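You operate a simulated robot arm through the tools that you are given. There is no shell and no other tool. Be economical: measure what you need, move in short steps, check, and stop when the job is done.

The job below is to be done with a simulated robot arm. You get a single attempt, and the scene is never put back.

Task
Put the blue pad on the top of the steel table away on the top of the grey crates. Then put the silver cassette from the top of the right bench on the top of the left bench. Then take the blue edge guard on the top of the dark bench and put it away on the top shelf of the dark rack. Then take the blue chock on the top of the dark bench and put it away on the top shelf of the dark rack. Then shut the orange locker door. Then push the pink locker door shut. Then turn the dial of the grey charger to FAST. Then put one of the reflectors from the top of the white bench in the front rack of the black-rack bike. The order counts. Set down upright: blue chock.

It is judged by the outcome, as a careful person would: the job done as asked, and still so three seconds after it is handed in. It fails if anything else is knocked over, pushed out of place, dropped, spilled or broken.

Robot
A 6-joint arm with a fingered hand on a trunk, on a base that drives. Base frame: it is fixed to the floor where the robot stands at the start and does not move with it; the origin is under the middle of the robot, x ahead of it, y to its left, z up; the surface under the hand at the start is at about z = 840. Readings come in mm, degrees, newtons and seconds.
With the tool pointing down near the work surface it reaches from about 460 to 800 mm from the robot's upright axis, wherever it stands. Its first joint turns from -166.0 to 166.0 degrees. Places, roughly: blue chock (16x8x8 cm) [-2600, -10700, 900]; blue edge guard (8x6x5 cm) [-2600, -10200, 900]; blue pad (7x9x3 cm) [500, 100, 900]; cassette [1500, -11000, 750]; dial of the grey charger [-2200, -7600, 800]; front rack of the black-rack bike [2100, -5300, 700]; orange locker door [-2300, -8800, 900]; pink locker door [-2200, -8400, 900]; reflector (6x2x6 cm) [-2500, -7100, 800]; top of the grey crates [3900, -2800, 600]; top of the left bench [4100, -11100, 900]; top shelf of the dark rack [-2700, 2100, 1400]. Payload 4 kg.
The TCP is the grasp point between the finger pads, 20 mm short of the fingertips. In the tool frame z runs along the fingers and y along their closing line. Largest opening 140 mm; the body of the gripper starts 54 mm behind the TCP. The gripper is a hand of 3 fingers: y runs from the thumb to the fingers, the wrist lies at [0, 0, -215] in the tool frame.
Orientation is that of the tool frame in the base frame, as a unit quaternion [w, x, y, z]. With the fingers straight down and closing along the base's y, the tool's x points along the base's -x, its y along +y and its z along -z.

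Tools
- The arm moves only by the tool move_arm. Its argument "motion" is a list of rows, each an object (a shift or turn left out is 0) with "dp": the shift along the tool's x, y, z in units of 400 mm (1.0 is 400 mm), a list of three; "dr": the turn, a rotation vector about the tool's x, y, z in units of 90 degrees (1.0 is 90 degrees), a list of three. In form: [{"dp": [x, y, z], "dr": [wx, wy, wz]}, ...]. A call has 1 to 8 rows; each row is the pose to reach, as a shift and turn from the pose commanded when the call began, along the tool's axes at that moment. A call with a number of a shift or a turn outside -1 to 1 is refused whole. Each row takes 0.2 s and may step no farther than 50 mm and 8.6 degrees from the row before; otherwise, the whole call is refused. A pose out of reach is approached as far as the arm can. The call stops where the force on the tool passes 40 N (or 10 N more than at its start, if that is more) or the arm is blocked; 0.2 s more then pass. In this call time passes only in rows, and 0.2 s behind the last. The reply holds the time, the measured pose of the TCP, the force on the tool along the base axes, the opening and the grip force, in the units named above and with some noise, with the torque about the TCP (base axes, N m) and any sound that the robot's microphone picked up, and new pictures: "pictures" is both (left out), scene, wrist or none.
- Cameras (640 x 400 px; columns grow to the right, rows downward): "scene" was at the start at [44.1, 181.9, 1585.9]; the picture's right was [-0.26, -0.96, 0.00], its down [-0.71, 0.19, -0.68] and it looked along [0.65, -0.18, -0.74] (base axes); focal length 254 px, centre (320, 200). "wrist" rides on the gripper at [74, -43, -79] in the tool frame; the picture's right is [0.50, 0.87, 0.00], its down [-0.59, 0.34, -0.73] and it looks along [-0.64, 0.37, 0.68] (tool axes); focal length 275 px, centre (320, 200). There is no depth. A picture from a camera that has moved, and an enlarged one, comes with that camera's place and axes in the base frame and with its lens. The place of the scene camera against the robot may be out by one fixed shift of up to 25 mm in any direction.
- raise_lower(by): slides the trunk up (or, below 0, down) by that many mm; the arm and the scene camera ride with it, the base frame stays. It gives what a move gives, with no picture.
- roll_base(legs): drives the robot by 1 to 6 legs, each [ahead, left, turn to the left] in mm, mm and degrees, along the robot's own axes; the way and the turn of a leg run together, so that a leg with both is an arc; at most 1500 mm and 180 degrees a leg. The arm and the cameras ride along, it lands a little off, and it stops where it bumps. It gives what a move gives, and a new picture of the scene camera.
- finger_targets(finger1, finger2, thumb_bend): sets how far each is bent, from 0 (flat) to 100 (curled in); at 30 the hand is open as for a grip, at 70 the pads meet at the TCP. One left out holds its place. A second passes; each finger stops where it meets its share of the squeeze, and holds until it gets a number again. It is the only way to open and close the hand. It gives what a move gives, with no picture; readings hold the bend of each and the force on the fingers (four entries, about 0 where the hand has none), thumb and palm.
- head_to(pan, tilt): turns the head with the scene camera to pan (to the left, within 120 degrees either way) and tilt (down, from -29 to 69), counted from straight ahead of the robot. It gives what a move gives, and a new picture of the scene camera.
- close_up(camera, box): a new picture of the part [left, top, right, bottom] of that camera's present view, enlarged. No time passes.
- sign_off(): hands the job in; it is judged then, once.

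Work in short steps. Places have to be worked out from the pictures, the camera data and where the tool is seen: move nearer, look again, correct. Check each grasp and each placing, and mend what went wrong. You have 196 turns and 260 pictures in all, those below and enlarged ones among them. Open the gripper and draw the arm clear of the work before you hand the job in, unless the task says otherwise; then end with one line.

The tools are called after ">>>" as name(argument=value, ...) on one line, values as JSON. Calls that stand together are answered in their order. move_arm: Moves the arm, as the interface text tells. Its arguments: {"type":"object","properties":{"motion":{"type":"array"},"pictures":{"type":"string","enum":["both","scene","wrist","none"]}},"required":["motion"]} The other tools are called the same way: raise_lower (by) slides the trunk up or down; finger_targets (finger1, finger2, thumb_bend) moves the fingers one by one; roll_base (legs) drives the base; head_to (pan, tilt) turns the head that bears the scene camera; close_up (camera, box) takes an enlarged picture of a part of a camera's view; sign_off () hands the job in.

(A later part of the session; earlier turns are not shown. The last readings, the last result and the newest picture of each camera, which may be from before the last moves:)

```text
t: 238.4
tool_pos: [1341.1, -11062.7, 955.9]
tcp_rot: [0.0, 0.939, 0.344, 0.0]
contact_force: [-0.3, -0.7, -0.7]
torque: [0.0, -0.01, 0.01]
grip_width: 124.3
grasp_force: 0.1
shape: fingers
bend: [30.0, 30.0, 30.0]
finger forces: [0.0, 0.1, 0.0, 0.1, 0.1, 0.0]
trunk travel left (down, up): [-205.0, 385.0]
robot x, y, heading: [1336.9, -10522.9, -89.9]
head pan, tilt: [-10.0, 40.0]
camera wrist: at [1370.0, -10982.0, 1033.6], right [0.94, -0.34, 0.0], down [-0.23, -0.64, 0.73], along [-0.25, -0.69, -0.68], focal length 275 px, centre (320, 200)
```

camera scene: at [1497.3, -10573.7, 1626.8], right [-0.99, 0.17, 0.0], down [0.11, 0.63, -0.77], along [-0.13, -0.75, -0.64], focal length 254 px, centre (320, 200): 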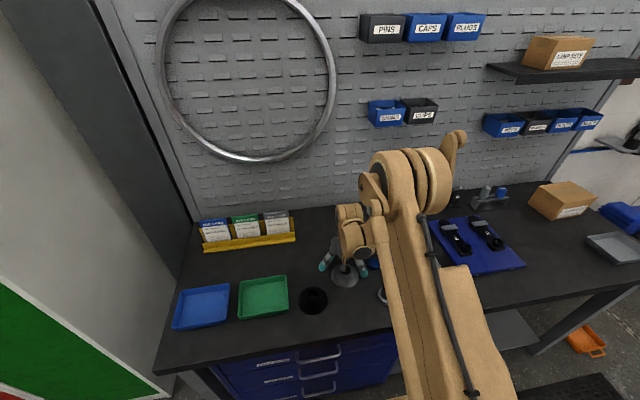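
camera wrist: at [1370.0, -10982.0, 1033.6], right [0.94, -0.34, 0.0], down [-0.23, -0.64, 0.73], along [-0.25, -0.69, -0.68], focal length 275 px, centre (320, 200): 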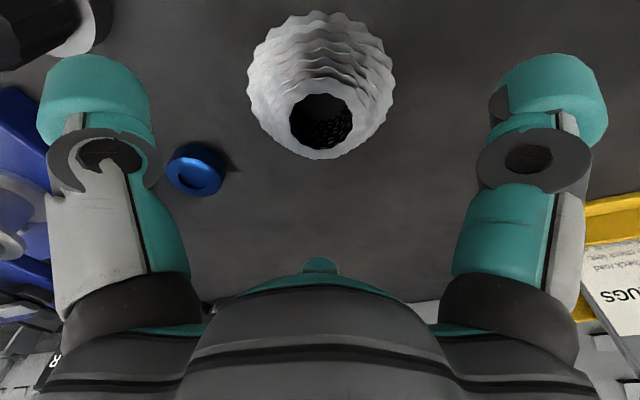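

Aligned within a few mm. I'll descend to z≈884 and close.

>>> move_arm(motion=[{"dp": [0.008, -0.003, 0.08]}, {"dp": [0.008, -0.003, 0.15]}, {"dp": [0.008, -0.003, 0.182]}], pictures="wrist")

>>> finger_targets(finger1=60, finger2=60, thumb_bend=60)

```text
t: 239.2
tool_pos: [1341.4, -11059.8, 883.4]
tcp_rot: [-0.001, 0.939, 0.343, 0.001]
contact_force: [-0.9, -0.4, 0.1]
torque: [0.05, 0.0, -0.01]
grip_width: 124.3
grasp_force: 0.0
shape: fingers
bend: [30.0, 30.0, 30.0]
finger forces: [0.1, 0.0, 0.1, 0.1, 0.0, 0.0]
trunk travel left (down, up): [-205.0, 385.0]
robot x, y, heading: [1335.7, -10522.4, -89.9]
head pan, tilt: [-10.0, 40.0]
camera wrist: at [1370.5, -10979.8, 961.8], right [0.94, -0.34, 0.0], down [-0.23, -0.64, 0.73], along [-0.25, -0.69, -0.68], focal length 275 px, centre (320, 200)
```

wrist: 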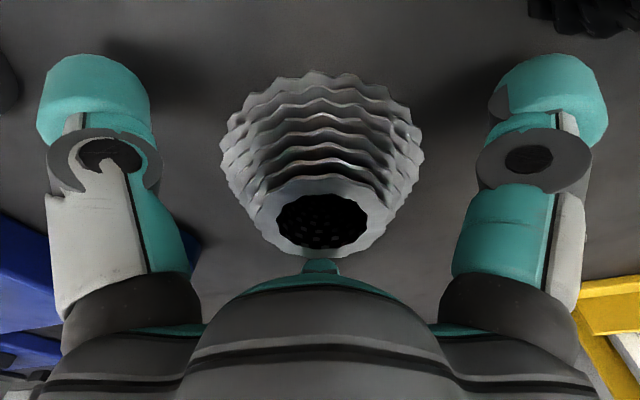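

```text
t: 239.7
tool_pos: [1338.8, -11055.7, 886.5]
tcp_rot: [-0.002, 0.94, 0.342, 0.0]
contact_force: [-5.4, 8.0, 46.1]
torque: [1.86, 1.62, -0.01]
grip_width: 70.4
grasp_force: 32.6
shape: fingers
bend: [49.0, 48.0, 51.0]
finger forces: [7.9, 8.6, 0.0, 0.1, 49.6, 0.0]
trunk travel left (down, up): [-205.0, 385.0]
robot x, y, heading: [1333.3, -10526.5, -89.9]
head pan, tilt: [-10.0, 40.0]
stopped: the force on the tool passed its limit at 47 N (the readings are from after the stop); the commanded pose is now the measured one
```

Contact with both sides while pressing the bench. I'll lift a few mm to unload and tighten.

>>> move_arm(motion=[{"dp": [0, 0, -0.015]}], pictures="none")

>>> finger_targets(finger1=65, finger2=65, thumb_bend=65)

>>> move_arm(motion=[{"dp": [0, 0, -0.03]}, {"dp": [0, 0, -0.08]}, {"dp": [0, 0, -0.15]}])

```text
t: 240.1
tool_pos: [1340.8, -11059.7, 888.6]
tcp_rot: [-0.001, 0.939, 0.343, -0.001]
contact_force: [-0.2, 0.5, -0.3]
torque: [-0.03, -0.07, -0.03]
grip_width: 66.6
grasp_force: 12.7
shape: fingers
bend: [49.0, 48.0, 53.0]
finger forces: [7.1, 7.4, 0.1, 0.0, 11.0, 0.1]
trunk travel left (down, up): [-205.0, 385.0]
robot x, y, heading: [1333.8, -10526.2, -90.1]
head pan, tilt: [-10.0, 40.0]
```

```text
t: 241.1
tool_pos: [1341.2, -11059.1, 889.9]
tcp_rot: [-0.001, 0.939, 0.343, -0.001]
contact_force: [-0.7, 1.7, 3.2]
torque: [-0.07, -0.14, 0.01]
grip_width: 64.0
grasp_force: 17.7
shape: fingers
bend: [49.0, 48.0, 55.0]
finger forces: [8.9, 9.5, 0.1, 0.1, 17.1, 0.0]
trunk travel left (down, up): [-205.0, 385.0]
robot x, y, heading: [1335.2, -10523.3, -89.9]
head pan, tilt: [-10.0, 40.0]
```

```text
t: 241.9
tool_pos: [1341.7, -11059.3, 950.0]
tcp_rot: [-0.001, 0.939, 0.344, -0.001]
contact_force: [-0.6, 0.3, 0.7]
torque: [0.02, 0.03, 0.0]
grip_width: 34.4
grasp_force: 0.1
shape: fingers
bend: [55.0, 55.0, 65.0]
finger forces: [0.0, 0.0, 0.1, 0.0, 0.0, 0.1]
trunk travel left (down, up): [-205.0, 385.0]
robot x, y, heading: [1333.5, -10523.1, -89.8]
head pan, tilt: [-10.0, 40.0]
camera scene: at [1497.4, -10574.0, 1626.7], right [-0.98, 0.17, 0.0], down [0.11, 0.63, -0.77], along [-0.13, -0.75, -0.64], focal length 254 px, centre (320, 200)
camera wrist: at [1370.6, -10979.7, 1029.8], right [0.94, -0.34, 0.0], down [-0.23, -0.64, 0.73], along [-0.25, -0.69, -0.68], focal length 275 px, centre (320, 200)
```

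scene: 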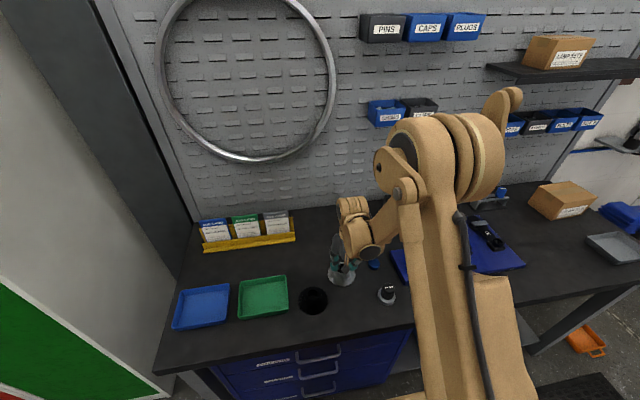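
wrist: 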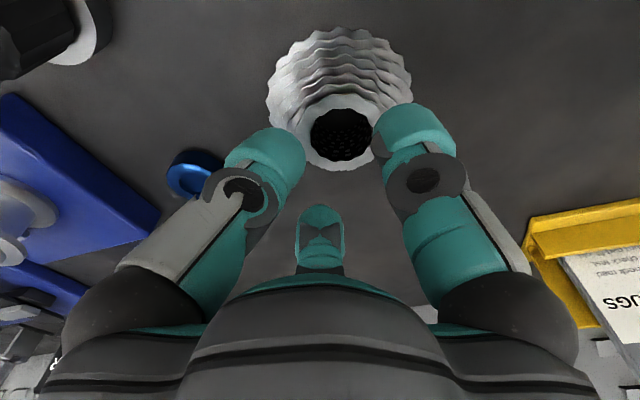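

The fingers slipped off the cone; it hasn't moved much. I'll reopen, go back down, and squeeze much harder this time.

>>> finger_targets(finger1=30, finger2=30, thumb_bend=30)

>>> close_up(camera="wrist", box=[160, 0, 480, 200])

```text
t: 242.9
tool_pos: [1340.2, -11060.3, 951.0]
tcp_rot: [-0.001, 0.939, 0.344, 0.0]
contact_force: [0.5, 0.0, -0.2]
torque: [0.02, 0.0, 0.04]
grip_width: 124.0
grasp_force: 0.2
shape: fingers
bend: [30.0, 30.0, 30.0]
finger forces: [0.0, 0.0, 0.0, 0.0, 0.1, 0.1]
trunk travel left (down, up): [-205.0, 385.0]
robot x, y, heading: [1335.9, -10527.0, -89.7]
head pan, tilt: [-10.0, 40.0]
```

```text
2.00 times, centred on (320, 100) of wrist
camera zoom: at [1370.5, -10980.3, 1029.3], right [0.94, -0.34, 0.0], down [-0.23, -0.64, 0.73], along [-0.25, -0.69, -0.68], focal length 551 px, centre (320, 400)
```

zoom: 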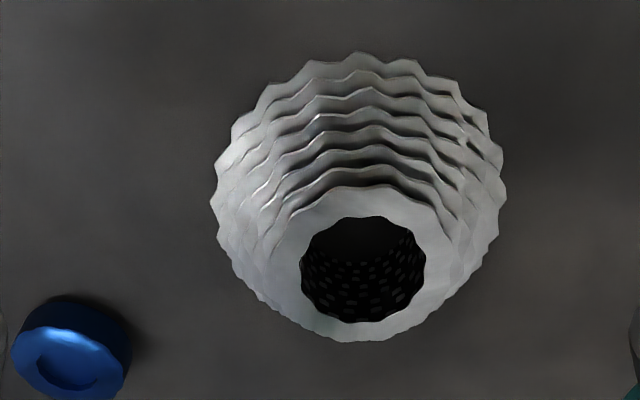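

The cassette shifted to about (1351, −11068). Correcting and descending, then a firm squeeze.

>>> move_arm(motion=[{"dp": [0.006, 0.031, 0.05]}, {"dp": [0.006, 0.031, 0.12]}, {"dp": [0.006, 0.031, 0.165]}], pictures="wrist")

>>> finger_targets(finger1=85, finger2=85, thumb_bend=85)

```text
t: 243.7
tool_pos: [1349.8, -11068.2, 883.8]
tcp_rot: [-0.001, 0.939, 0.343, 0.001]
contact_force: [0.4, -0.3, -0.4]
torque: [0.02, -0.01, -0.01]
grip_width: 124.1
grasp_force: 0.1
shape: fingers
bend: [30.0, 30.0, 30.0]
finger forces: [0.0, 0.0, 0.0, 0.0, 0.0, 0.1]
trunk travel left (down, up): [-205.0, 385.0]
robot x, y, heading: [1334.1, -10524.0, -89.6]
head pan, tilt: [-10.0, 40.0]
camera wrist: at [1379.5, -10987.6, 962.4], right [0.94, -0.34, 0.0], down [-0.23, -0.64, 0.73], along [-0.25, -0.69, -0.68], focal length 275 px, centre (320, 200)
```

wrist: 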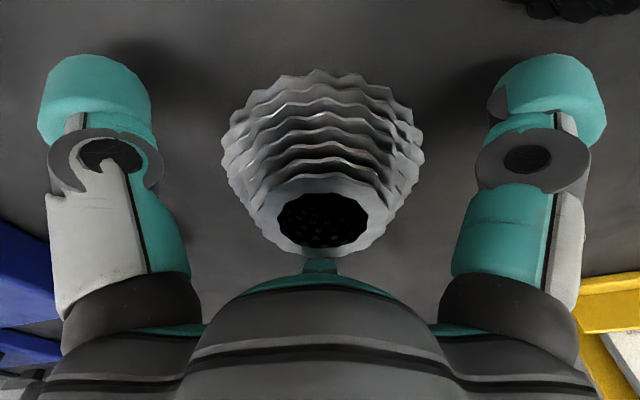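

```text
t: 244.3
tool_pos: [1347.4, -11062.9, 887.1]
tcp_rot: [-0.002, 0.94, 0.342, -0.002]
contact_force: [-4.1, 6.8, 36.3]
torque: [1.57, 1.26, 0.01]
grip_width: 69.8
grasp_force: 32.6
shape: fingers
bend: [48.0, 48.0, 51.0]
finger forces: [9.4, 9.2, 0.0, 0.0, 46.4, 0.0]
trunk travel left (down, up): [-205.0, 385.0]
robot x, y, heading: [1332.4, -10523.1, -89.9]
head pan, tilt: [-10.0, 40.0]
stopped: the force on the tool passed its limit at 44 N (the readings are from after the stop); the commanded pose is now the measured one
```

Mostly the thumb presses on the bench. I'll lift 2 mm, squeeze again, and lift slowly in small steps.

>>> move_arm(motion=[{"dp": [0, 0, -0.005]}], pictures="none")

>>> finger_targets(finger1=100, finger2=100, thumb_bend=100)

>>> move_arm(motion=[{"dp": [0, 0, -0.005]}, {"dp": [0, 0, -0.012]}, {"dp": [0, 0, -0.02]}], pictures="wrist")

```text
t: 244.7
tool_pos: [1349.3, -11065.3, 886.9]
tcp_rot: [-0.003, 0.939, 0.343, 0.0]
contact_force: [-3.7, 6.8, 14.4]
torque: [0.73, 0.57, -0.05]
grip_width: 69.3
grasp_force: 23.0
shape: fingers
bend: [48.0, 48.0, 52.0]
finger forces: [8.7, 8.8, 0.0, 0.0, 28.4, 0.1]
trunk travel left (down, up): [-205.0, 385.0]
robot x, y, heading: [1332.3, -10520.9, -89.9]
head pan, tilt: [-10.0, 40.0]
```

```text
t: 245.7
tool_pos: [1349.3, -11064.8, 887.4]
tcp_rot: [-0.002, 0.939, 0.343, -0.001]
contact_force: [-4.9, 4.3, 13.8]
torque: [0.26, 0.23, 0.01]
grip_width: 68.4
grasp_force: 21.9
shape: fingers
bend: [48.0, 48.0, 52.0]
finger forces: [9.2, 9.7, 0.0, 0.0, 25.7, 0.0]
trunk travel left (down, up): [-205.0, 385.0]
robot x, y, heading: [1336.4, -10523.8, -89.8]
head pan, tilt: [-10.0, 40.0]
```

```text
t: 246.5
tool_pos: [1349.5, -11067.1, 893.8]
tcp_rot: [-0.003, 0.939, 0.343, -0.001]
contact_force: [-0.2, 0.9, -0.3]
torque: [0.03, -0.05, 0.03]
grip_width: 60.5
grasp_force: 14.7
shape: fingers
bend: [49.0, 48.0, 57.0]
finger forces: [6.7, 9.7, 0.0, 0.0, 12.4, 0.0]
trunk travel left (down, up): [-205.0, 385.0]
robot x, y, heading: [1333.7, -10520.9, -89.9]
head pan, tilt: [-10.0, 40.0]
camera wrist: at [1379.2, -10986.7, 973.2], right [0.94, -0.34, 0.0], down [-0.23, -0.64, 0.73], along [-0.25, -0.69, -0.68], focal length 275 px, centre (320, 200)
```

wrist: 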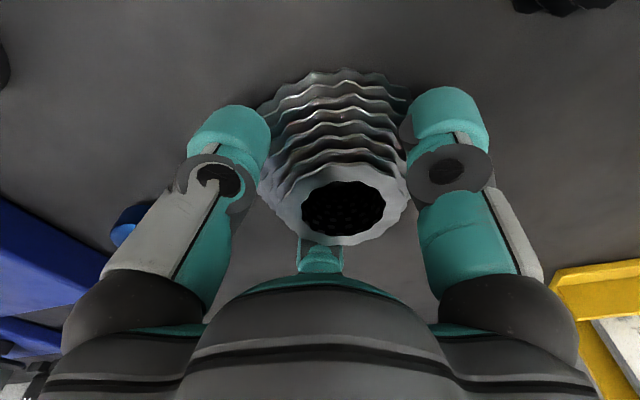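

The squeeze is limited and the cone lets the fingers slide up. I'll release, rise and try a pinch instead: thumb inside the cassette's bore, fingers outside. First, set the thumb in and look.

>>> finger_targets(finger1=30, finger2=30, thumb_bend=30)

>>> move_arm(motion=[{"dp": [0, 0, -0.1]}, {"dp": [0, 0, -0.19]}], pictures="none")

>>> finger_targets(finger1=20, finger2=20, thumb_bend=68)

>>> close_up(camera="wrist", box=[0, 0, 640, 400])

```text
t: 247.5
tool_pos: [1349.1, -11065.3, 893.8]
tcp_rot: [-0.003, 0.939, 0.343, 0.0]
contact_force: [0.2, 0.2, 0.1]
torque: [-0.02, -0.03, 0.04]
grip_width: 124.3
grasp_force: 0.1
shape: fingers
bend: [30.0, 30.0, 30.0]
finger forces: [0.0, 0.0, 0.0, 0.0, 0.0, 0.1]
trunk travel left (down, up): [-205.0, 385.0]
robot x, y, heading: [1336.1, -10521.7, -90.0]
head pan, tilt: [-10.0, 40.0]
```

```text
t: 248.1
tool_pos: [1349.9, -11064.0, 970.7]
tcp_rot: [-0.002, 0.939, 0.343, -0.001]
contact_force: [0.4, 0.5, -0.4]
torque: [0.02, 0.03, 0.03]
grip_width: 124.0
grasp_force: 0.1
shape: fingers
bend: [30.0, 30.0, 30.0]
finger forces: [0.0, 0.0, 0.0, 0.0, 0.0, 0.1]
trunk travel left (down, up): [-205.0, 385.0]
robot x, y, heading: [1334.4, -10525.0, -89.8]
head pan, tilt: [-10.0, 40.0]
```

```text
t: 249.1
tool_pos: [1350.7, -11065.1, 970.1]
tcp_rot: [-0.002, 0.939, 0.343, 0.0]
contact_force: [-0.1, 0.2, -0.9]
torque: [-0.01, 0.02, 0.01]
grip_width: 83.3
grasp_force: 0.1
shape: fingers
bend: [20.0, 20.0, 68.0]
finger forces: [0.0, 0.0, 0.0, 0.0, 0.0, 0.0]
trunk travel left (down, up): [-205.0, 385.0]
robot x, y, heading: [1335.3, -10525.5, -89.9]
head pan, tilt: [-10.0, 40.0]
```

```text
1.00 times, centred on (320, 200) of wrist (not enlarged: the box is as wide or as high as the picture)
camera zoom: at [1380.2, -10984.6, 1050.1], right [0.94, -0.34, 0.0], down [-0.23, -0.64, 0.73], along [-0.25, -0.69, -0.68], focal length 275 px, centre (320, 200)
```

zoom: 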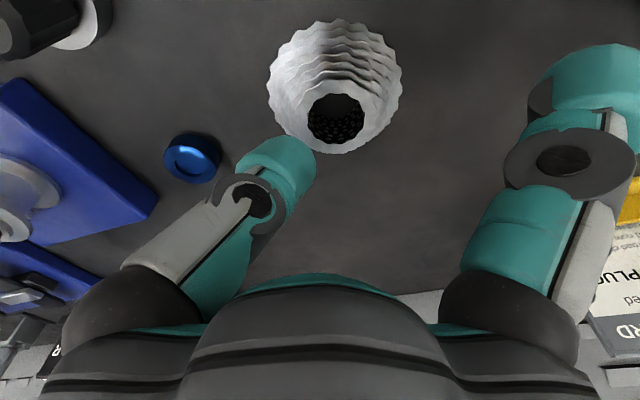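

The thumb is too wide for the bore. New plan: cage the cassette lightly, slide it so it overhangs the bench's front edge, and pinch with the thumb hooked under its front. First open and rotate so the thumb points to the front.

>>> finger_targets(finger1=30, finger2=30, thumb_bend=30)

>>> move_arm(motion=[{"dr": [0, 0, 0.09]}, {"dr": [0, 0, 0.18]}, {"dr": [0, 0, 0.27]}, {"dr": [0, 0, 0.36]}, {"dr": [0, 0, 0.444]}])

```text
t: 250.1
tool_pos: [1350.1, -11065.2, 971.6]
tcp_rot: [-0.004, 0.939, 0.343, 0.0]
contact_force: [-0.8, -0.7, -0.4]
torque: [-0.03, 0.0, 0.01]
grip_width: 124.4
grasp_force: 0.0
shape: fingers
bend: [30.0, 30.0, 30.0]
finger forces: [0.0, 0.1, 0.1, 0.1, 0.0, 0.0]
trunk travel left (down, up): [-205.0, 385.0]
robot x, y, heading: [1337.7, -10526.1, -89.8]
head pan, tilt: [-10.0, 40.0]
```

```text
t: 251.3
tool_pos: [1349.9, -11067.2, 970.4]
tcp_rot: [-0.003, 1.0, -0.001, -0.002]
contact_force: [0.0, -0.5, -0.2]
torque: [0.03, -0.02, -0.02]
grip_width: 124.6
grasp_force: 0.0
shape: fingers
bend: [30.0, 30.0, 30.0]
finger forces: [0.0, 0.0, 0.1, 0.1, 0.1, 0.0]
trunk travel left (down, up): [-205.0, 385.0]
robot x, y, heading: [1334.7, -10523.4, -90.0]
head pan, tilt: [-10.0, 40.0]
camera scene: at [1497.1, -10574.7, 1626.6], right [-0.98, 0.17, 0.0], down [0.11, 0.63, -0.77], along [-0.13, -0.75, -0.64], focal length 254 px, centre (320, 200)
camera wrist: at [1424.2, -11024.5, 1049.2], right [0.5, -0.87, -0.01], down [-0.59, -0.34, 0.73], along [-0.64, -0.36, -0.68], focal length 275 px, centre (320, 200)
```

scene: 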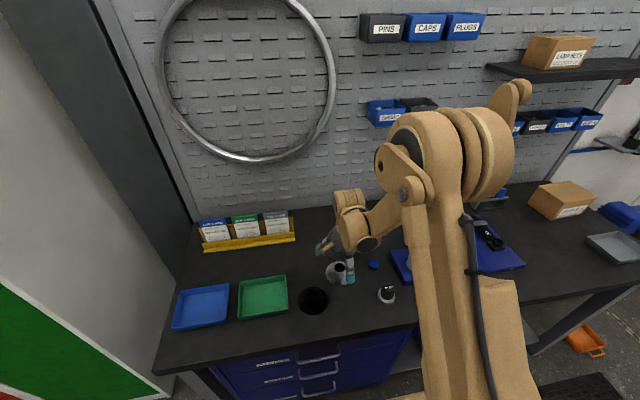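
wrist: 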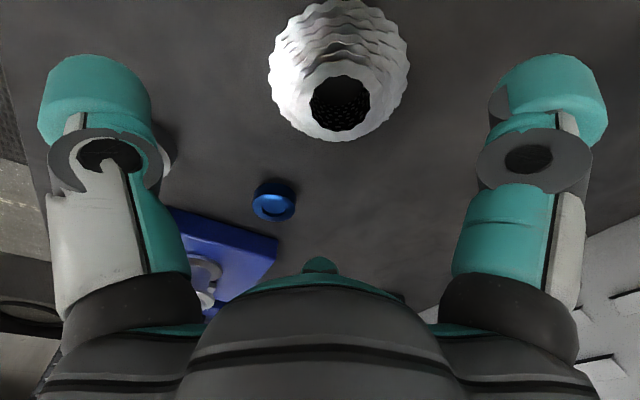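

Thumb now points to the front. I'll lower around the cassette and cage it loosely.

>>> move_arm(motion=[{"dp": [0.0225, 0.015, 0.1]}, {"dp": [0.0225, 0.015, 0.17]}, {"dp": [0.0225, 0.015, 0.203]}], pictures="none")

>>> finger_targets(finger1=41, finger2=41, thumb_bend=41)

>>> close_up(camera="wrist", box=[0, 0, 640, 400])

```text
t: 252.1
tool_pos: [1357.3, -11072.4, 887.8]
tcp_rot: [-0.003, 1.0, 0.001, -0.002]
contact_force: [-0.7, 0.5, -0.3]
torque: [0.03, -0.03, 0.01]
grip_width: 124.2
grasp_force: 0.1
shape: fingers
bend: [30.0, 30.0, 30.0]
finger forces: [0.0, 0.0, 0.0, 0.0, 0.0, 0.0]
trunk travel left (down, up): [-205.0, 385.0]
robot x, y, heading: [1336.4, -10522.6, -89.8]
head pan, tilt: [-10.0, 40.0]
```

```text
t: 253.1
tool_pos: [1358.2, -11071.6, 887.6]
tcp_rot: [-0.003, 1.0, 0.001, -0.001]
contact_force: [-0.6, -0.6, -0.8]
torque: [-0.01, 0.05, 0.03]
grip_width: 92.1
grasp_force: 0.1
shape: fingers
bend: [41.0, 41.0, 41.0]
finger forces: [0.0, 0.0, 0.0, 0.1, 0.1, 0.1]
trunk travel left (down, up): [-205.0, 385.0]
robot x, y, heading: [1337.5, -10521.4, -90.2]
head pan, tilt: [-10.0, 40.0]
```

```text
1.00 times, centred on (320, 200) of wrist (not enlarged: the box is as wide or as high as the picture)
camera zoom: at [1432.2, -11029.1, 967.0], right [0.5, -0.86, -0.01], down [-0.58, -0.34, 0.73], along [-0.64, -0.37, -0.68], focal length 275 px, centre (320, 200)
```

zoom: 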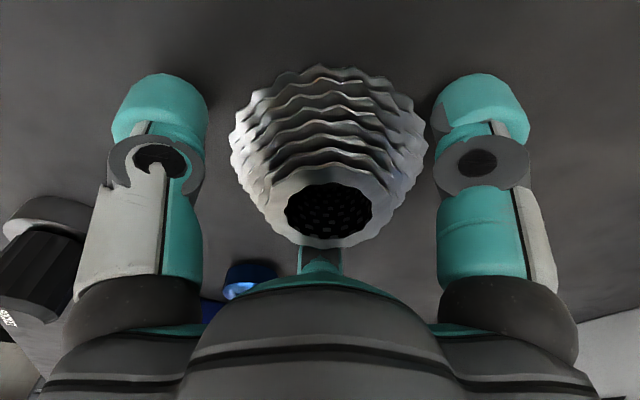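

Caged and centred, but the gap between the black cassette and the socket tool is too tight for the whole hand. I'll instead push it through with fingers 1 and 2 as a fork from behind, thumb flat. Rise first and back the base up.

>>> finger_targets(finger1=30, finger2=30, thumb_bend=30)

>>> move_arm(motion=[{"dp": [0, 0, -0.1]}, {"dp": [0, 0, -0.2]}, {"dp": [0, 0, -0.28]}], pictures="none")

>>> roll_base(legs=[[-150, 0, 0]])

>>> finger_targets(finger1=58, finger2=58, thumb_bend=0)

```text
t: 254.1
tool_pos: [1357.7, -11071.4, 888.2]
tcp_rot: [-0.003, 1.0, 0.001, -0.001]
contact_force: [-0.1, -0.1, 0.0]
torque: [-0.03, 0.0, 0.01]
grip_width: 124.0
grasp_force: 0.1
shape: fingers
bend: [30.0, 30.0, 30.0]
finger forces: [0.0, 0.0, 0.0, 0.0, 0.0, 0.0]
trunk travel left (down, up): [-205.0, 385.0]
robot x, y, heading: [1334.3, -10523.9, -90.1]
head pan, tilt: [-10.0, 40.0]
```

```text
t: 254.9
tool_pos: [1357.7, -11075.4, 1002.1]
tcp_rot: [-0.003, 1.0, 0.0, -0.001]
contact_force: [-0.9, -0.1, -0.2]
torque: [0.05, 0.01, 0.01]
grip_width: 124.2
grasp_force: 0.0
shape: fingers
bend: [30.0, 30.0, 30.0]
finger forces: [0.0, 0.1, 0.1, 0.1, 0.0, 0.1]
trunk travel left (down, up): [-205.0, 385.0]
robot x, y, heading: [1336.2, -10523.5, -89.9]
head pan, tilt: [-10.0, 40.0]
```

```text
t: 256.2
tool_pos: [1359.6, -10926.7, 1002.3]
tcp_rot: [-0.002, 1.0, 0.002, -0.001]
contact_force: [0.3, 0.0, 0.6]
torque: [-0.02, -0.01, -0.02]
grip_width: 124.1
grasp_force: 0.1
shape: fingers
bend: [30.0, 30.0, 30.0]
finger forces: [0.0, 0.0, 0.1, 0.0, 0.0, 0.0]
trunk travel left (down, up): [-205.0, 385.0]
robot x, y, heading: [1331.9, -10377.8, -89.9]
head pan, tilt: [-10.0, 40.0]
camera scene: at [1497.0, -10425.4, 1626.7], right [-0.99, 0.17, 0.0], down [0.11, 0.63, -0.77], along [-0.13, -0.76, -0.64], focal length 254 px, centre (320, 200)
```

scene: 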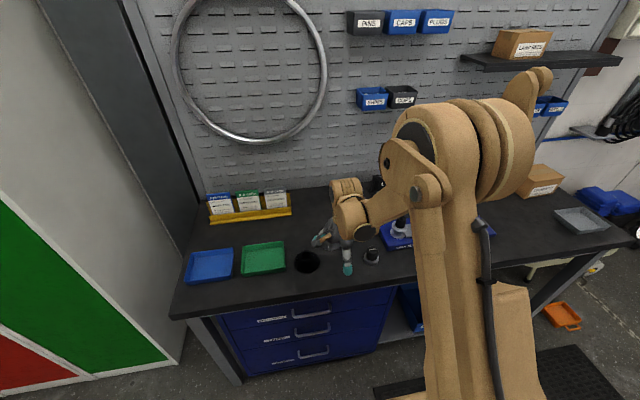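

```text
t: 257.2
tool_pos: [1358.5, -10927.3, 1001.1]
tcp_rot: [-0.003, 1.0, 0.002, -0.002]
contact_force: [0.5, 0.3, -1.0]
torque: [0.0, -0.01, -0.01]
grip_width: 103.7
grasp_force: 0.0
shape: fingers
bend: [57.0, 57.0, 1.0]
finger forces: [0.1, 0.0, 0.1, 0.1, 0.1, 0.0]
trunk travel left (down, up): [-205.0, 385.0]
robot x, y, heading: [1333.7, -10375.6, -90.1]
head pan, tilt: [-10.0, 40.0]
```

Now move the fork behind the cassette at height and check.

>>> move_arm(motion=[{"dp": [0, 0.12, 0]}, {"dp": [0, 0.24, 0]}, {"dp": [0, 0.36, 0]}, {"dp": [0, 0.48, 0]}, {"dp": [0, 0.5, 0.09]}])

```text
t: 258.4
tool_pos: [1359.2, -11128.0, 962.7]
tcp_rot: [-0.003, 1.0, 0.002, -0.002]
contact_force: [-0.7, 0.4, 0.1]
torque: [0.02, -0.01, -0.01]
grip_width: 103.7
grasp_force: 0.0
shape: fingers
bend: [57.0, 57.0, 1.0]
finger forces: [0.0, 0.0, 0.1, 0.0, 0.0, 0.0]
trunk travel left (down, up): [-205.0, 385.0]
robot x, y, heading: [1330.9, -10375.6, -90.0]
head pan, tilt: [-10.0, 40.0]
camera scene: at [1497.1, -10427.7, 1626.6], right [-0.99, 0.17, 0.0], down [0.11, 0.63, -0.77], along [-0.13, -0.75, -0.64], focal length 254 px, centre (320, 200)
camera wrist: at [1434.7, -11084.5, 1041.2], right [0.5, -0.86, -0.01], down [-0.58, -0.35, 0.73], along [-0.64, -0.37, -0.68], focal length 275 px, centre (320, 200)
```

scene: 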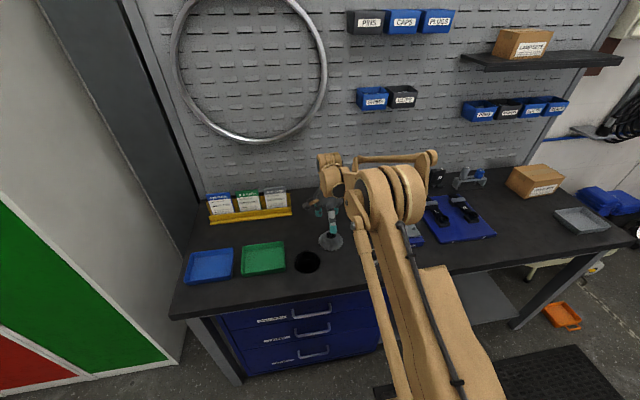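
wrist: 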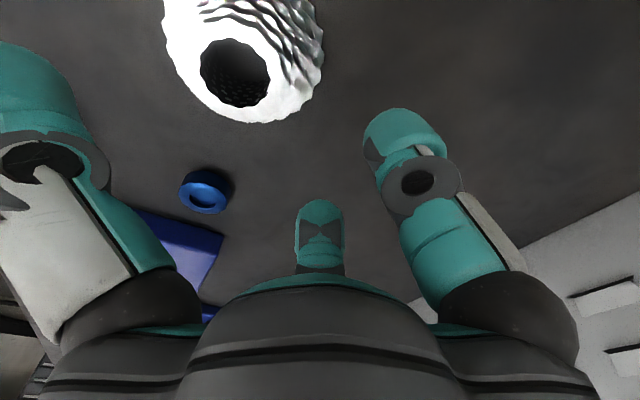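

The fork is right behind the cassette at (1360, −11076). I'll lower it.

>>> move_arm(motion=[{"dp": [0, 0.02, 0.09]}, {"dp": [0, 0.02, 0.15]}, {"dp": [0, 0.02, 0.175]}], pictures="wrist")

```text
t: 259.2
tool_pos: [1359.6, -11134.4, 893.8]
tcp_rot: [-0.003, 1.0, 0.001, -0.002]
contact_force: [0.8, 0.5, 0.5]
torque: [0.03, -0.02, -0.01]
grip_width: 104.2
grasp_force: 0.0
shape: fingers
bend: [57.0, 57.0, 1.0]
finger forces: [0.0, 0.0, 0.1, 0.0, 0.0, 0.0]
trunk travel left (down, up): [-205.0, 385.0]
robot x, y, heading: [1334.3, -10377.2, -90.1]
head pan, tilt: [-10.0, 40.0]
camera wrist: at [1432.6, -11091.9, 972.1], right [0.5, -0.86, -0.01], down [-0.58, -0.35, 0.73], along [-0.64, -0.37, -0.68], focal length 275 px, centre (320, 200)
```

wrist: 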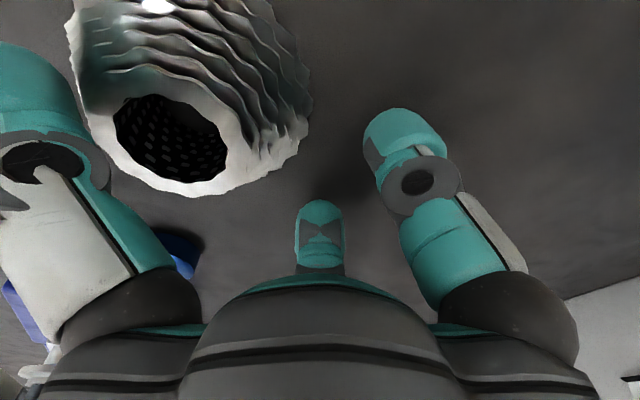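

Now push gently toward the front, drifting slightly left in x to centre the gap.

>>> move_arm(motion=[{"dp": [-0.01, -0.05, 0]}, {"dp": [-0.025, -0.11, 0]}, {"dp": [-0.04, -0.17, 0]}, {"dp": [-0.055, -0.23, 0]}, {"dp": [-0.07, -0.285, 0]}])

```text
t: 260.4
tool_pos: [1329.2, -11020.9, 896.5]
tcp_rot: [-0.003, 1.0, 0.002, -0.001]
contact_force: [0.2, -1.1, 0.0]
torque: [0.0, -0.02, -0.01]
grip_width: 105.0
grasp_force: 0.5
shape: fingers
bend: [56.0, 57.0, 1.0]
finger forces: [0.8, 0.3, 0.0, 0.0, 0.0, 0.1]
trunk travel left (down, up): [-205.0, 385.0]
robot x, y, heading: [1334.4, -10374.1, -89.7]
head pan, tilt: [-10.0, 40.0]
camera scene: at [1496.9, -10426.8, 1626.7], right [-0.99, 0.17, 0.0], down [0.11, 0.63, -0.77], along [-0.13, -0.75, -0.64], focal length 254 px, centre (320, 200)
camera wrist: at [1403.9, -10977.9, 975.0], right [0.5, -0.86, -0.01], down [-0.58, -0.35, 0.73], along [-0.64, -0.37, -0.68], focal length 275 px, centre (320, 200)
```

scene: 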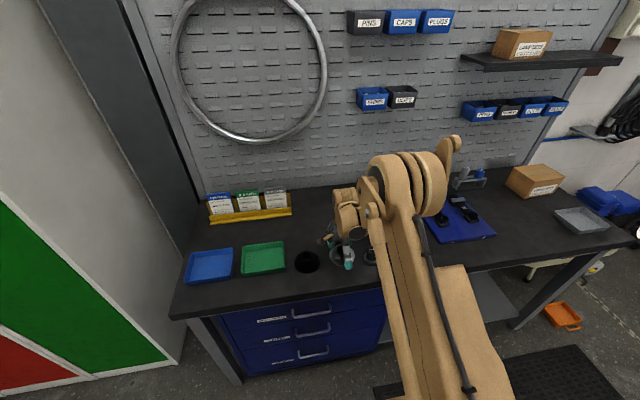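
wrist: 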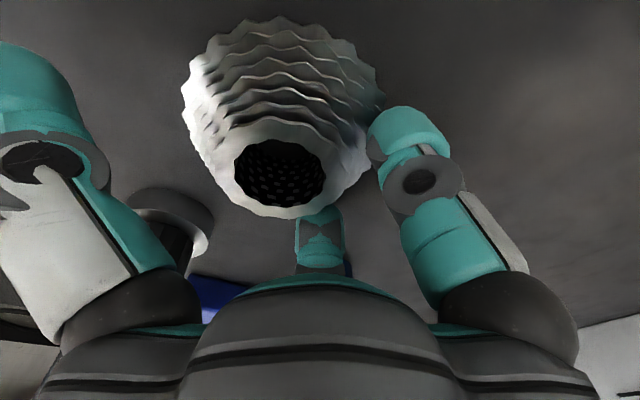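

Working well: centre now near (1336, −10999). Continue 70 mm and check for the edge.

>>> move_arm(motion=[{"dp": [-0.004, -0.06, 0]}, {"dp": [-0.008, -0.12, 0]}, {"dp": [-0.01, -0.175, 0]}])

```text
t: 261.2
tool_pos: [1325.3, -10949.9, 896.3]
tcp_rot: [-0.003, 1.0, 0.002, -0.002]
contact_force: [0.5, -0.5, 0.9]
torque: [0.01, 0.01, 0.01]
grip_width: 105.0
grasp_force: 1.3
shape: fingers
bend: [56.0, 57.0, 1.0]
finger forces: [1.0, 0.7, 0.0, 0.1, 0.0, 0.0]
trunk travel left (down, up): [-205.0, 385.0]
robot x, y, heading: [1337.3, -10375.3, -89.7]
head pan, tilt: [-10.0, 40.0]
camera scene: at [1497.0, -10426.7, 1626.7], right [-0.99, 0.17, 0.0], down [0.11, 0.63, -0.77], along [-0.13, -0.75, -0.64], focal length 254 px, centre (320, 200)
camera wrist: at [1400.1, -10907.1, 974.7], right [0.5, -0.86, -0.01], down [-0.58, -0.35, 0.73], along [-0.64, -0.37, -0.68], focal length 275 px, centre (320, 200)
```

scene: 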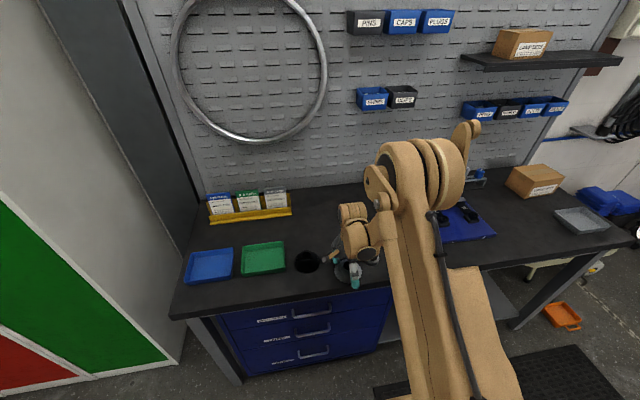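
wrist: 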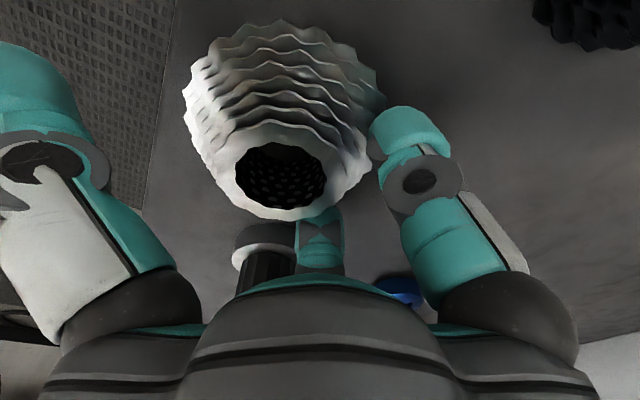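

The edge is at y≈−10875 and the cassette's centre at (1330, −10930). I'll push 42 mm more for about 32 mm overhang.

>>> move_arm(motion=[{"dp": [0.0, -0.04, 0]}, {"dp": [0.0, -0.075, 0]}, {"dp": [0.0, -0.102, 0]}])

```text
t: 262.0
tool_pos: [1325.6, -10910.3, 894.2]
tcp_rot: [-0.003, 1.0, 0.002, -0.001]
contact_force: [0.4, -1.5, 3.2]
torque: [-0.09, 0.01, -0.01]
grip_width: 105.1
grasp_force: 2.4
shape: fingers
bend: [56.0, 56.0, 1.0]
finger forces: [2.4, 2.3, 0.0, 0.0, 0.0, 0.0]
trunk travel left (down, up): [-205.0, 385.0]
robot x, y, heading: [1335.2, -10378.7, -90.1]
head pan, tilt: [-10.0, 40.0]
camera scene: at [1497.0, -10427.0, 1626.7], right [-0.99, 0.17, 0.0], down [0.11, 0.63, -0.77], along [-0.13, -0.75, -0.64], focal length 254 px, centre (320, 200)
camera wrist: at [1400.4, -10867.7, 973.7], right [0.5, -0.86, -0.01], down [-0.58, -0.35, 0.73], along [-0.64, -0.37, -0.68], focal length 275 px, centre (320, 200)
```

scene: 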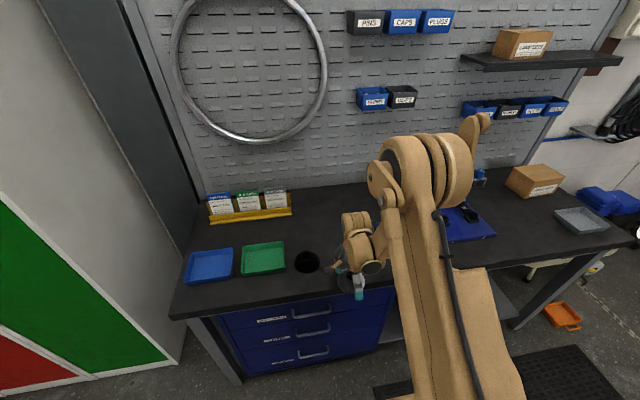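
wrist: 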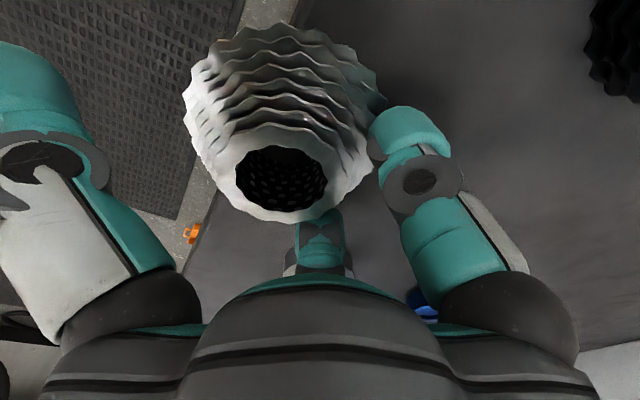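

The cassette overhangs by about 30 mm with the fork still behind it. I'll tilt the hand 12° so the thumb side goes lower, keeping the fork tips in place.

>>> move_arm(motion=[{"dp": [0, -0.006, 0.005], "dr": [-0.066, 0, 0]}, {"dp": [0, -0.012, 0.01], "dr": [-0.133, 0, 0]}], pictures="wrist")

```text
t: 262.6
tool_pos: [1325.2, -10909.2, 894.1]
tcp_rot: [0.1, 0.995, 0.002, -0.002]
contact_force: [0.6, -0.7, -0.1]
torque: [0.0, -0.03, -0.01]
grip_width: 104.1
grasp_force: 0.0
shape: fingers
bend: [57.0, 57.0, 1.0]
finger forces: [0.0, 0.0, 0.0, 0.0, 0.1, 0.1]
out of reach, approached as far as the arm can: row 2
trunk travel left (down, up): [-205.0, 385.0]
robot x, y, heading: [1339.3, -10375.9, -89.5]
head pan, tilt: [-10.0, 40.0]
camera wrist: at [1400.3, -10851.6, 963.5], right [0.5, -0.85, 0.17], down [-0.58, -0.19, 0.79], along [-0.64, -0.5, -0.59], focal length 275 px, centre (320, 200)
```

wrist: 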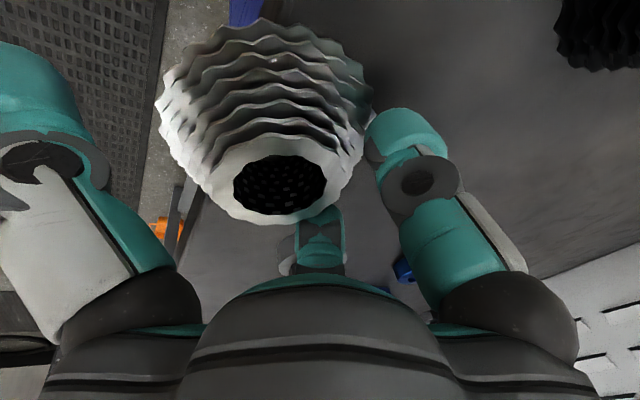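

Tilted. Now bring the thumb in from the front, stepwise.

>>> finger_targets(thumb_bend=42)

>>> close_up(camera="wrist", box=[0, 0, 640, 400])

```text
t: 263.6
tool_pos: [1326.9, -10909.7, 896.0]
tcp_rot: [0.1, 0.995, 0.002, -0.002]
contact_force: [0.8, 1.9, 5.4]
torque: [0.28, -0.01, -0.03]
grip_width: 74.6
grasp_force: 5.6
shape: fingers
bend: [56.0, 56.0, 39.0]
finger forces: [1.7, 2.4, 0.0, 0.0, 6.8, 0.1]
trunk travel left (down, up): [-205.0, 385.0]
robot x, y, heading: [1335.2, -10373.1, -89.8]
head pan, tilt: [-10.0, 40.0]
```

```text
1.00 times, centred on (320, 200) of wrist (not enlarged: the box is as wide or as high as the picture)
camera zoom: at [1400.4, -10851.6, 963.8], right [0.5, -0.85, 0.17], down [-0.58, -0.19, 0.79], along [-0.64, -0.5, -0.59], focal length 275 px, centre (320, 200)
```

zoom: 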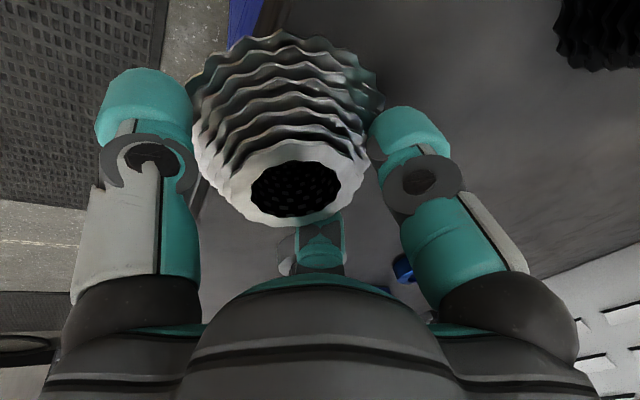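

The thumb touches a bit high. I'll open it, lower the trunk 14 mm, and close again.

>>> finger_targets(thumb_bend=20)

>>> raise_lower(by=-14)

>>> finger_targets(thumb_bend=48)

>>> close_up(camera="wrist", box=[0, 0, 640, 400])

```text
t: 264.6
tool_pos: [1324.7, -10910.5, 896.0]
tcp_rot: [0.1, 0.995, 0.002, -0.002]
contact_force: [-0.6, -1.1, 1.4]
torque: [-0.08, 0.0, 0.01]
grip_width: 97.6
grasp_force: 1.6
shape: fingers
bend: [56.0, 56.0, 20.0]
finger forces: [1.6, 2.1, 0.0, 0.0, 0.0, 0.0]
trunk travel left (down, up): [-205.0, 385.0]
robot x, y, heading: [1333.1, -10373.9, -90.3]
head pan, tilt: [-10.0, 40.0]
```

```text
t: 265.2
tool_pos: [1327.0, -10910.3, 883.4]
tcp_rot: [0.103, 0.995, 0.003, -0.002]
contact_force: [0.2, -3.7, 26.5]
torque: [-0.54, -0.17, 0.1]
grip_width: 101.5
grasp_force: 12.1
shape: fingers
bend: [54.0, 53.0, 20.0]
finger forces: [14.0, 10.2, 0.0, 0.1, 0.0, 0.1]
trunk travel left (down, up): [-191.0, 399.0]
robot x, y, heading: [1337.2, -10377.1, -90.0]
head pan, tilt: [-10.0, 40.0]
stopped: the force on the tool passed its limit at 60 N (the readings are from after the stop); the commanded pose is now the measured one
```

```text
t: 266.2
tool_pos: [1325.1, -10909.9, 883.1]
tcp_rot: [0.103, 0.995, 0.002, -0.001]
contact_force: [1.5, 4.0, 27.7]
torque: [0.09, 0.0, -0.08]
grip_width: 81.4
grasp_force: 23.6
shape: fingers
bend: [54.0, 53.0, 40.0]
finger forces: [11.5, 13.1, 0.0, 0.0, 22.6, 0.0]
trunk travel left (down, up): [-191.0, 399.0]
robot x, y, heading: [1334.1, -10377.5, -89.8]
head pan, tilt: [-10.0, 40.0]
```

```text
1.00 times, centred on (320, 200) of wrist (not enlarged: the box is as wide or as high as the picture)
camera zoom: at [1400.5, -10851.0, 951.7], right [0.5, -0.85, 0.18], down [-0.58, -0.18, 0.79], along [-0.64, -0.5, -0.59], focal length 275 px, centre (320, 200)
```

zoom: 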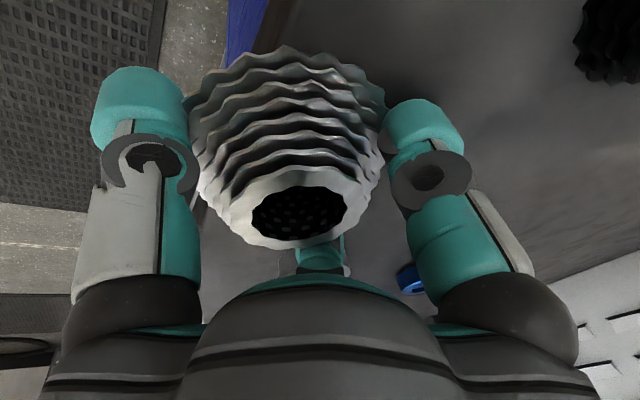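

Good squeeze now (thumb 23 N vs fingers 25 N). I'll tighten and lift slowly with the trunk, watching the force.

>>> finger_targets(finger1=75, finger2=75, thumb_bend=75)

>>> raise_lower(by=12)

>>> close_up(camera="wrist", box=[0, 0, 640, 400])

```text
t: 267.2
tool_pos: [1325.2, -10909.8, 883.6]
tcp_rot: [0.102, 0.995, 0.001, -0.002]
contact_force: [1.7, 6.1, 25.9]
torque: [0.19, 0.01, -0.08]
grip_width: 80.4
grasp_force: 31.2
shape: fingers
bend: [54.0, 53.0, 40.0]
finger forces: [15.3, 16.4, 0.0, 0.0, 31.2, 0.0]
trunk travel left (down, up): [-191.0, 399.0]
robot x, y, heading: [1335.3, -10379.1, -89.6]
head pan, tilt: [-10.0, 40.0]
```

```text
t: 267.8
tool_pos: [1326.7, -10911.8, 894.2]
tcp_rot: [0.102, 0.995, 0.002, -0.002]
contact_force: [-0.8, -0.6, -3.5]
torque: [0.01, -0.01, 0.0]
grip_width: 75.6
grasp_force: 21.8
shape: fingers
bend: [54.0, 52.0, 42.0]
finger forces: [9.2, 11.3, 0.0, 0.0, 22.4, 0.1]
trunk travel left (down, up): [-203.0, 387.0]
robot x, y, heading: [1333.3, -10374.2, -90.1]
head pan, tilt: [-10.0, 40.0]
```

```text
1.00 times, centred on (320, 200) of wrist (not enlarged: the box is as wide or as high as the picture)
camera zoom: at [1400.2, -10853.4, 962.2], right [0.5, -0.85, 0.17], down [-0.58, -0.19, 0.79], along [-0.64, -0.5, -0.59], focal length 275 px, centre (320, 200)
```

zoom: 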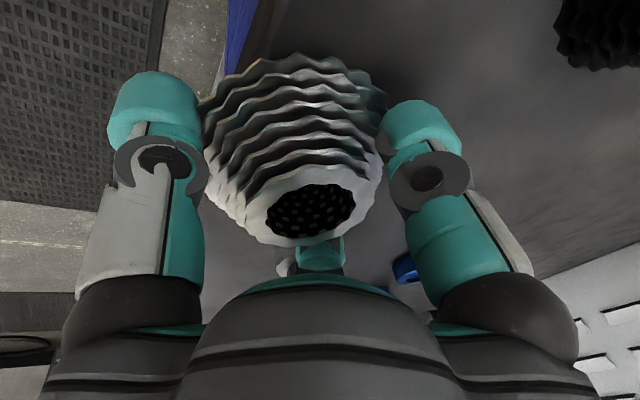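

The tool now carries −3.5 N: the cassette's weight. Lift further, slowly.

>>> raise_lower(by=25)

>>> close_up(camera="wrist", box=[0, 0, 640, 400])

```text
t: 268.5
tool_pos: [1324.8, -10911.4, 918.4]
tcp_rot: [0.101, 0.995, 0.002, -0.002]
contact_force: [0.4, 0.0, -2.8]
torque: [0.0, -0.02, 0.0]
grip_width: 75.7
grasp_force: 21.0
shape: fingers
bend: [54.0, 52.0, 42.0]
finger forces: [9.4, 11.0, 0.1, 0.1, 22.2, 0.0]
trunk travel left (down, up): [-228.0, 362.0]
robot x, y, heading: [1336.6, -10375.0, -90.1]
head pan, tilt: [-10.0, 40.0]
```

```text
1.00 times, centred on (320, 200) of wrist (not enlarged: the box is as wide or as high as the picture)
camera zoom: at [1400.3, -10853.1, 987.4], right [0.5, -0.85, 0.17], down [-0.58, -0.19, 0.79], along [-0.64, -0.5, -0.59], focal length 275 px, centre (320, 200)
```

zoom: 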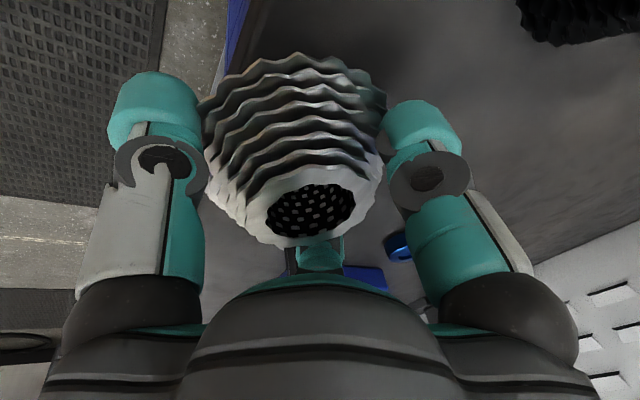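

The cassette is securely lifted. Raise the trunk 150, then drive east to the left bench.

>>> raise_lower(by=150)

>>> roll_base(legs=[[0, 1400, 0], [0, 800, 0]])

>>> head_to(pan=10, tilt=38)

```text
t: 270.2
tool_pos: [1325.3, -10910.6, 1068.3]
tcp_rot: [0.101, 0.995, 0.002, -0.001]
contact_force: [0.0, -0.3, -3.1]
torque: [-0.03, -0.01, -0.03]
grip_width: 75.5
grasp_force: 21.2
shape: fingers
bend: [54.0, 52.0, 42.0]
finger forces: [9.6, 11.0, 0.0, 0.0, 22.2, 0.0]
trunk travel left (down, up): [-378.0, 212.0]
robot x, y, heading: [1331.8, -10378.7, -89.5]
head pan, tilt: [-10.0, 40.0]
```

```text
t: 281.1
tool_pos: [3538.5, -10885.8, 1068.2]
tcp_rot: [0.102, 0.995, 0.011, -0.001]
contact_force: [0.8, -0.2, -3.0]
torque: [-0.01, 0.01, 0.04]
grip_width: 75.3
grasp_force: 21.2
shape: fingers
bend: [54.0, 52.0, 42.0]
finger forces: [9.5, 11.0, 0.0, 0.0, 22.2, 0.0]
trunk travel left (down, up): [-378.0, 212.0]
robot x, y, heading: [3537.7, -10351.1, -88.8]
head pan, tilt: [-10.0, 40.0]
camera scene: at [3700.8, -10398.4, 1800.0], right [-0.99, 0.15, 0.0], down [0.1, 0.64, -0.77], along [-0.12, -0.76, -0.64], focal length 254 px, centre (320, 200)
```

scene: 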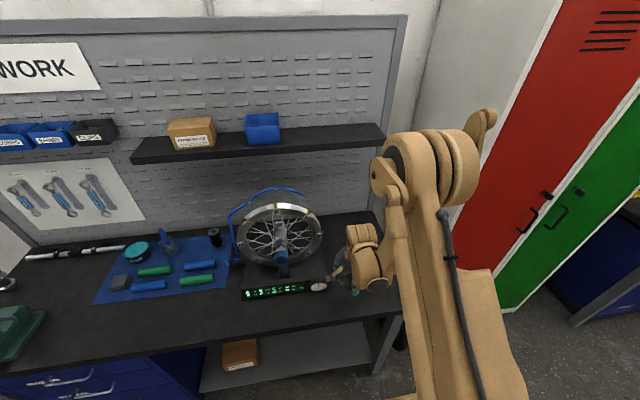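

```text
t: 281.9
tool_pos: [3537.0, -10884.5, 1068.9]
tcp_rot: [0.102, 0.995, 0.011, -0.001]
contact_force: [0.4, -0.3, -2.3]
torque: [-0.03, -0.01, -0.01]
grip_width: 75.5
grasp_force: 21.6
shape: fingers
bend: [54.0, 52.0, 42.0]
finger forces: [9.6, 11.0, 0.0, 0.0, 22.2, 0.0]
trunk travel left (down, up): [-378.0, 212.0]
robot x, y, heading: [3537.9, -10349.1, -88.6]
head pan, tilt: [10.0, 38.0]
camera scene: at [3729.8, -10399.1, 1803.0], right [-0.98, -0.19, 0.0], down [-0.12, 0.6, -0.79], along [0.15, -0.77, -0.62], focal length 254 px, centre (320, 200)
```

scene: 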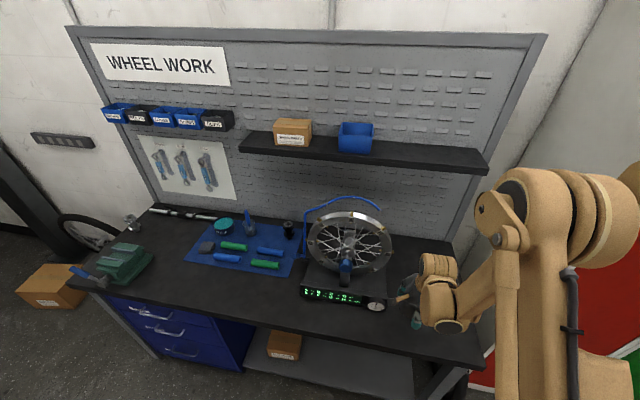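

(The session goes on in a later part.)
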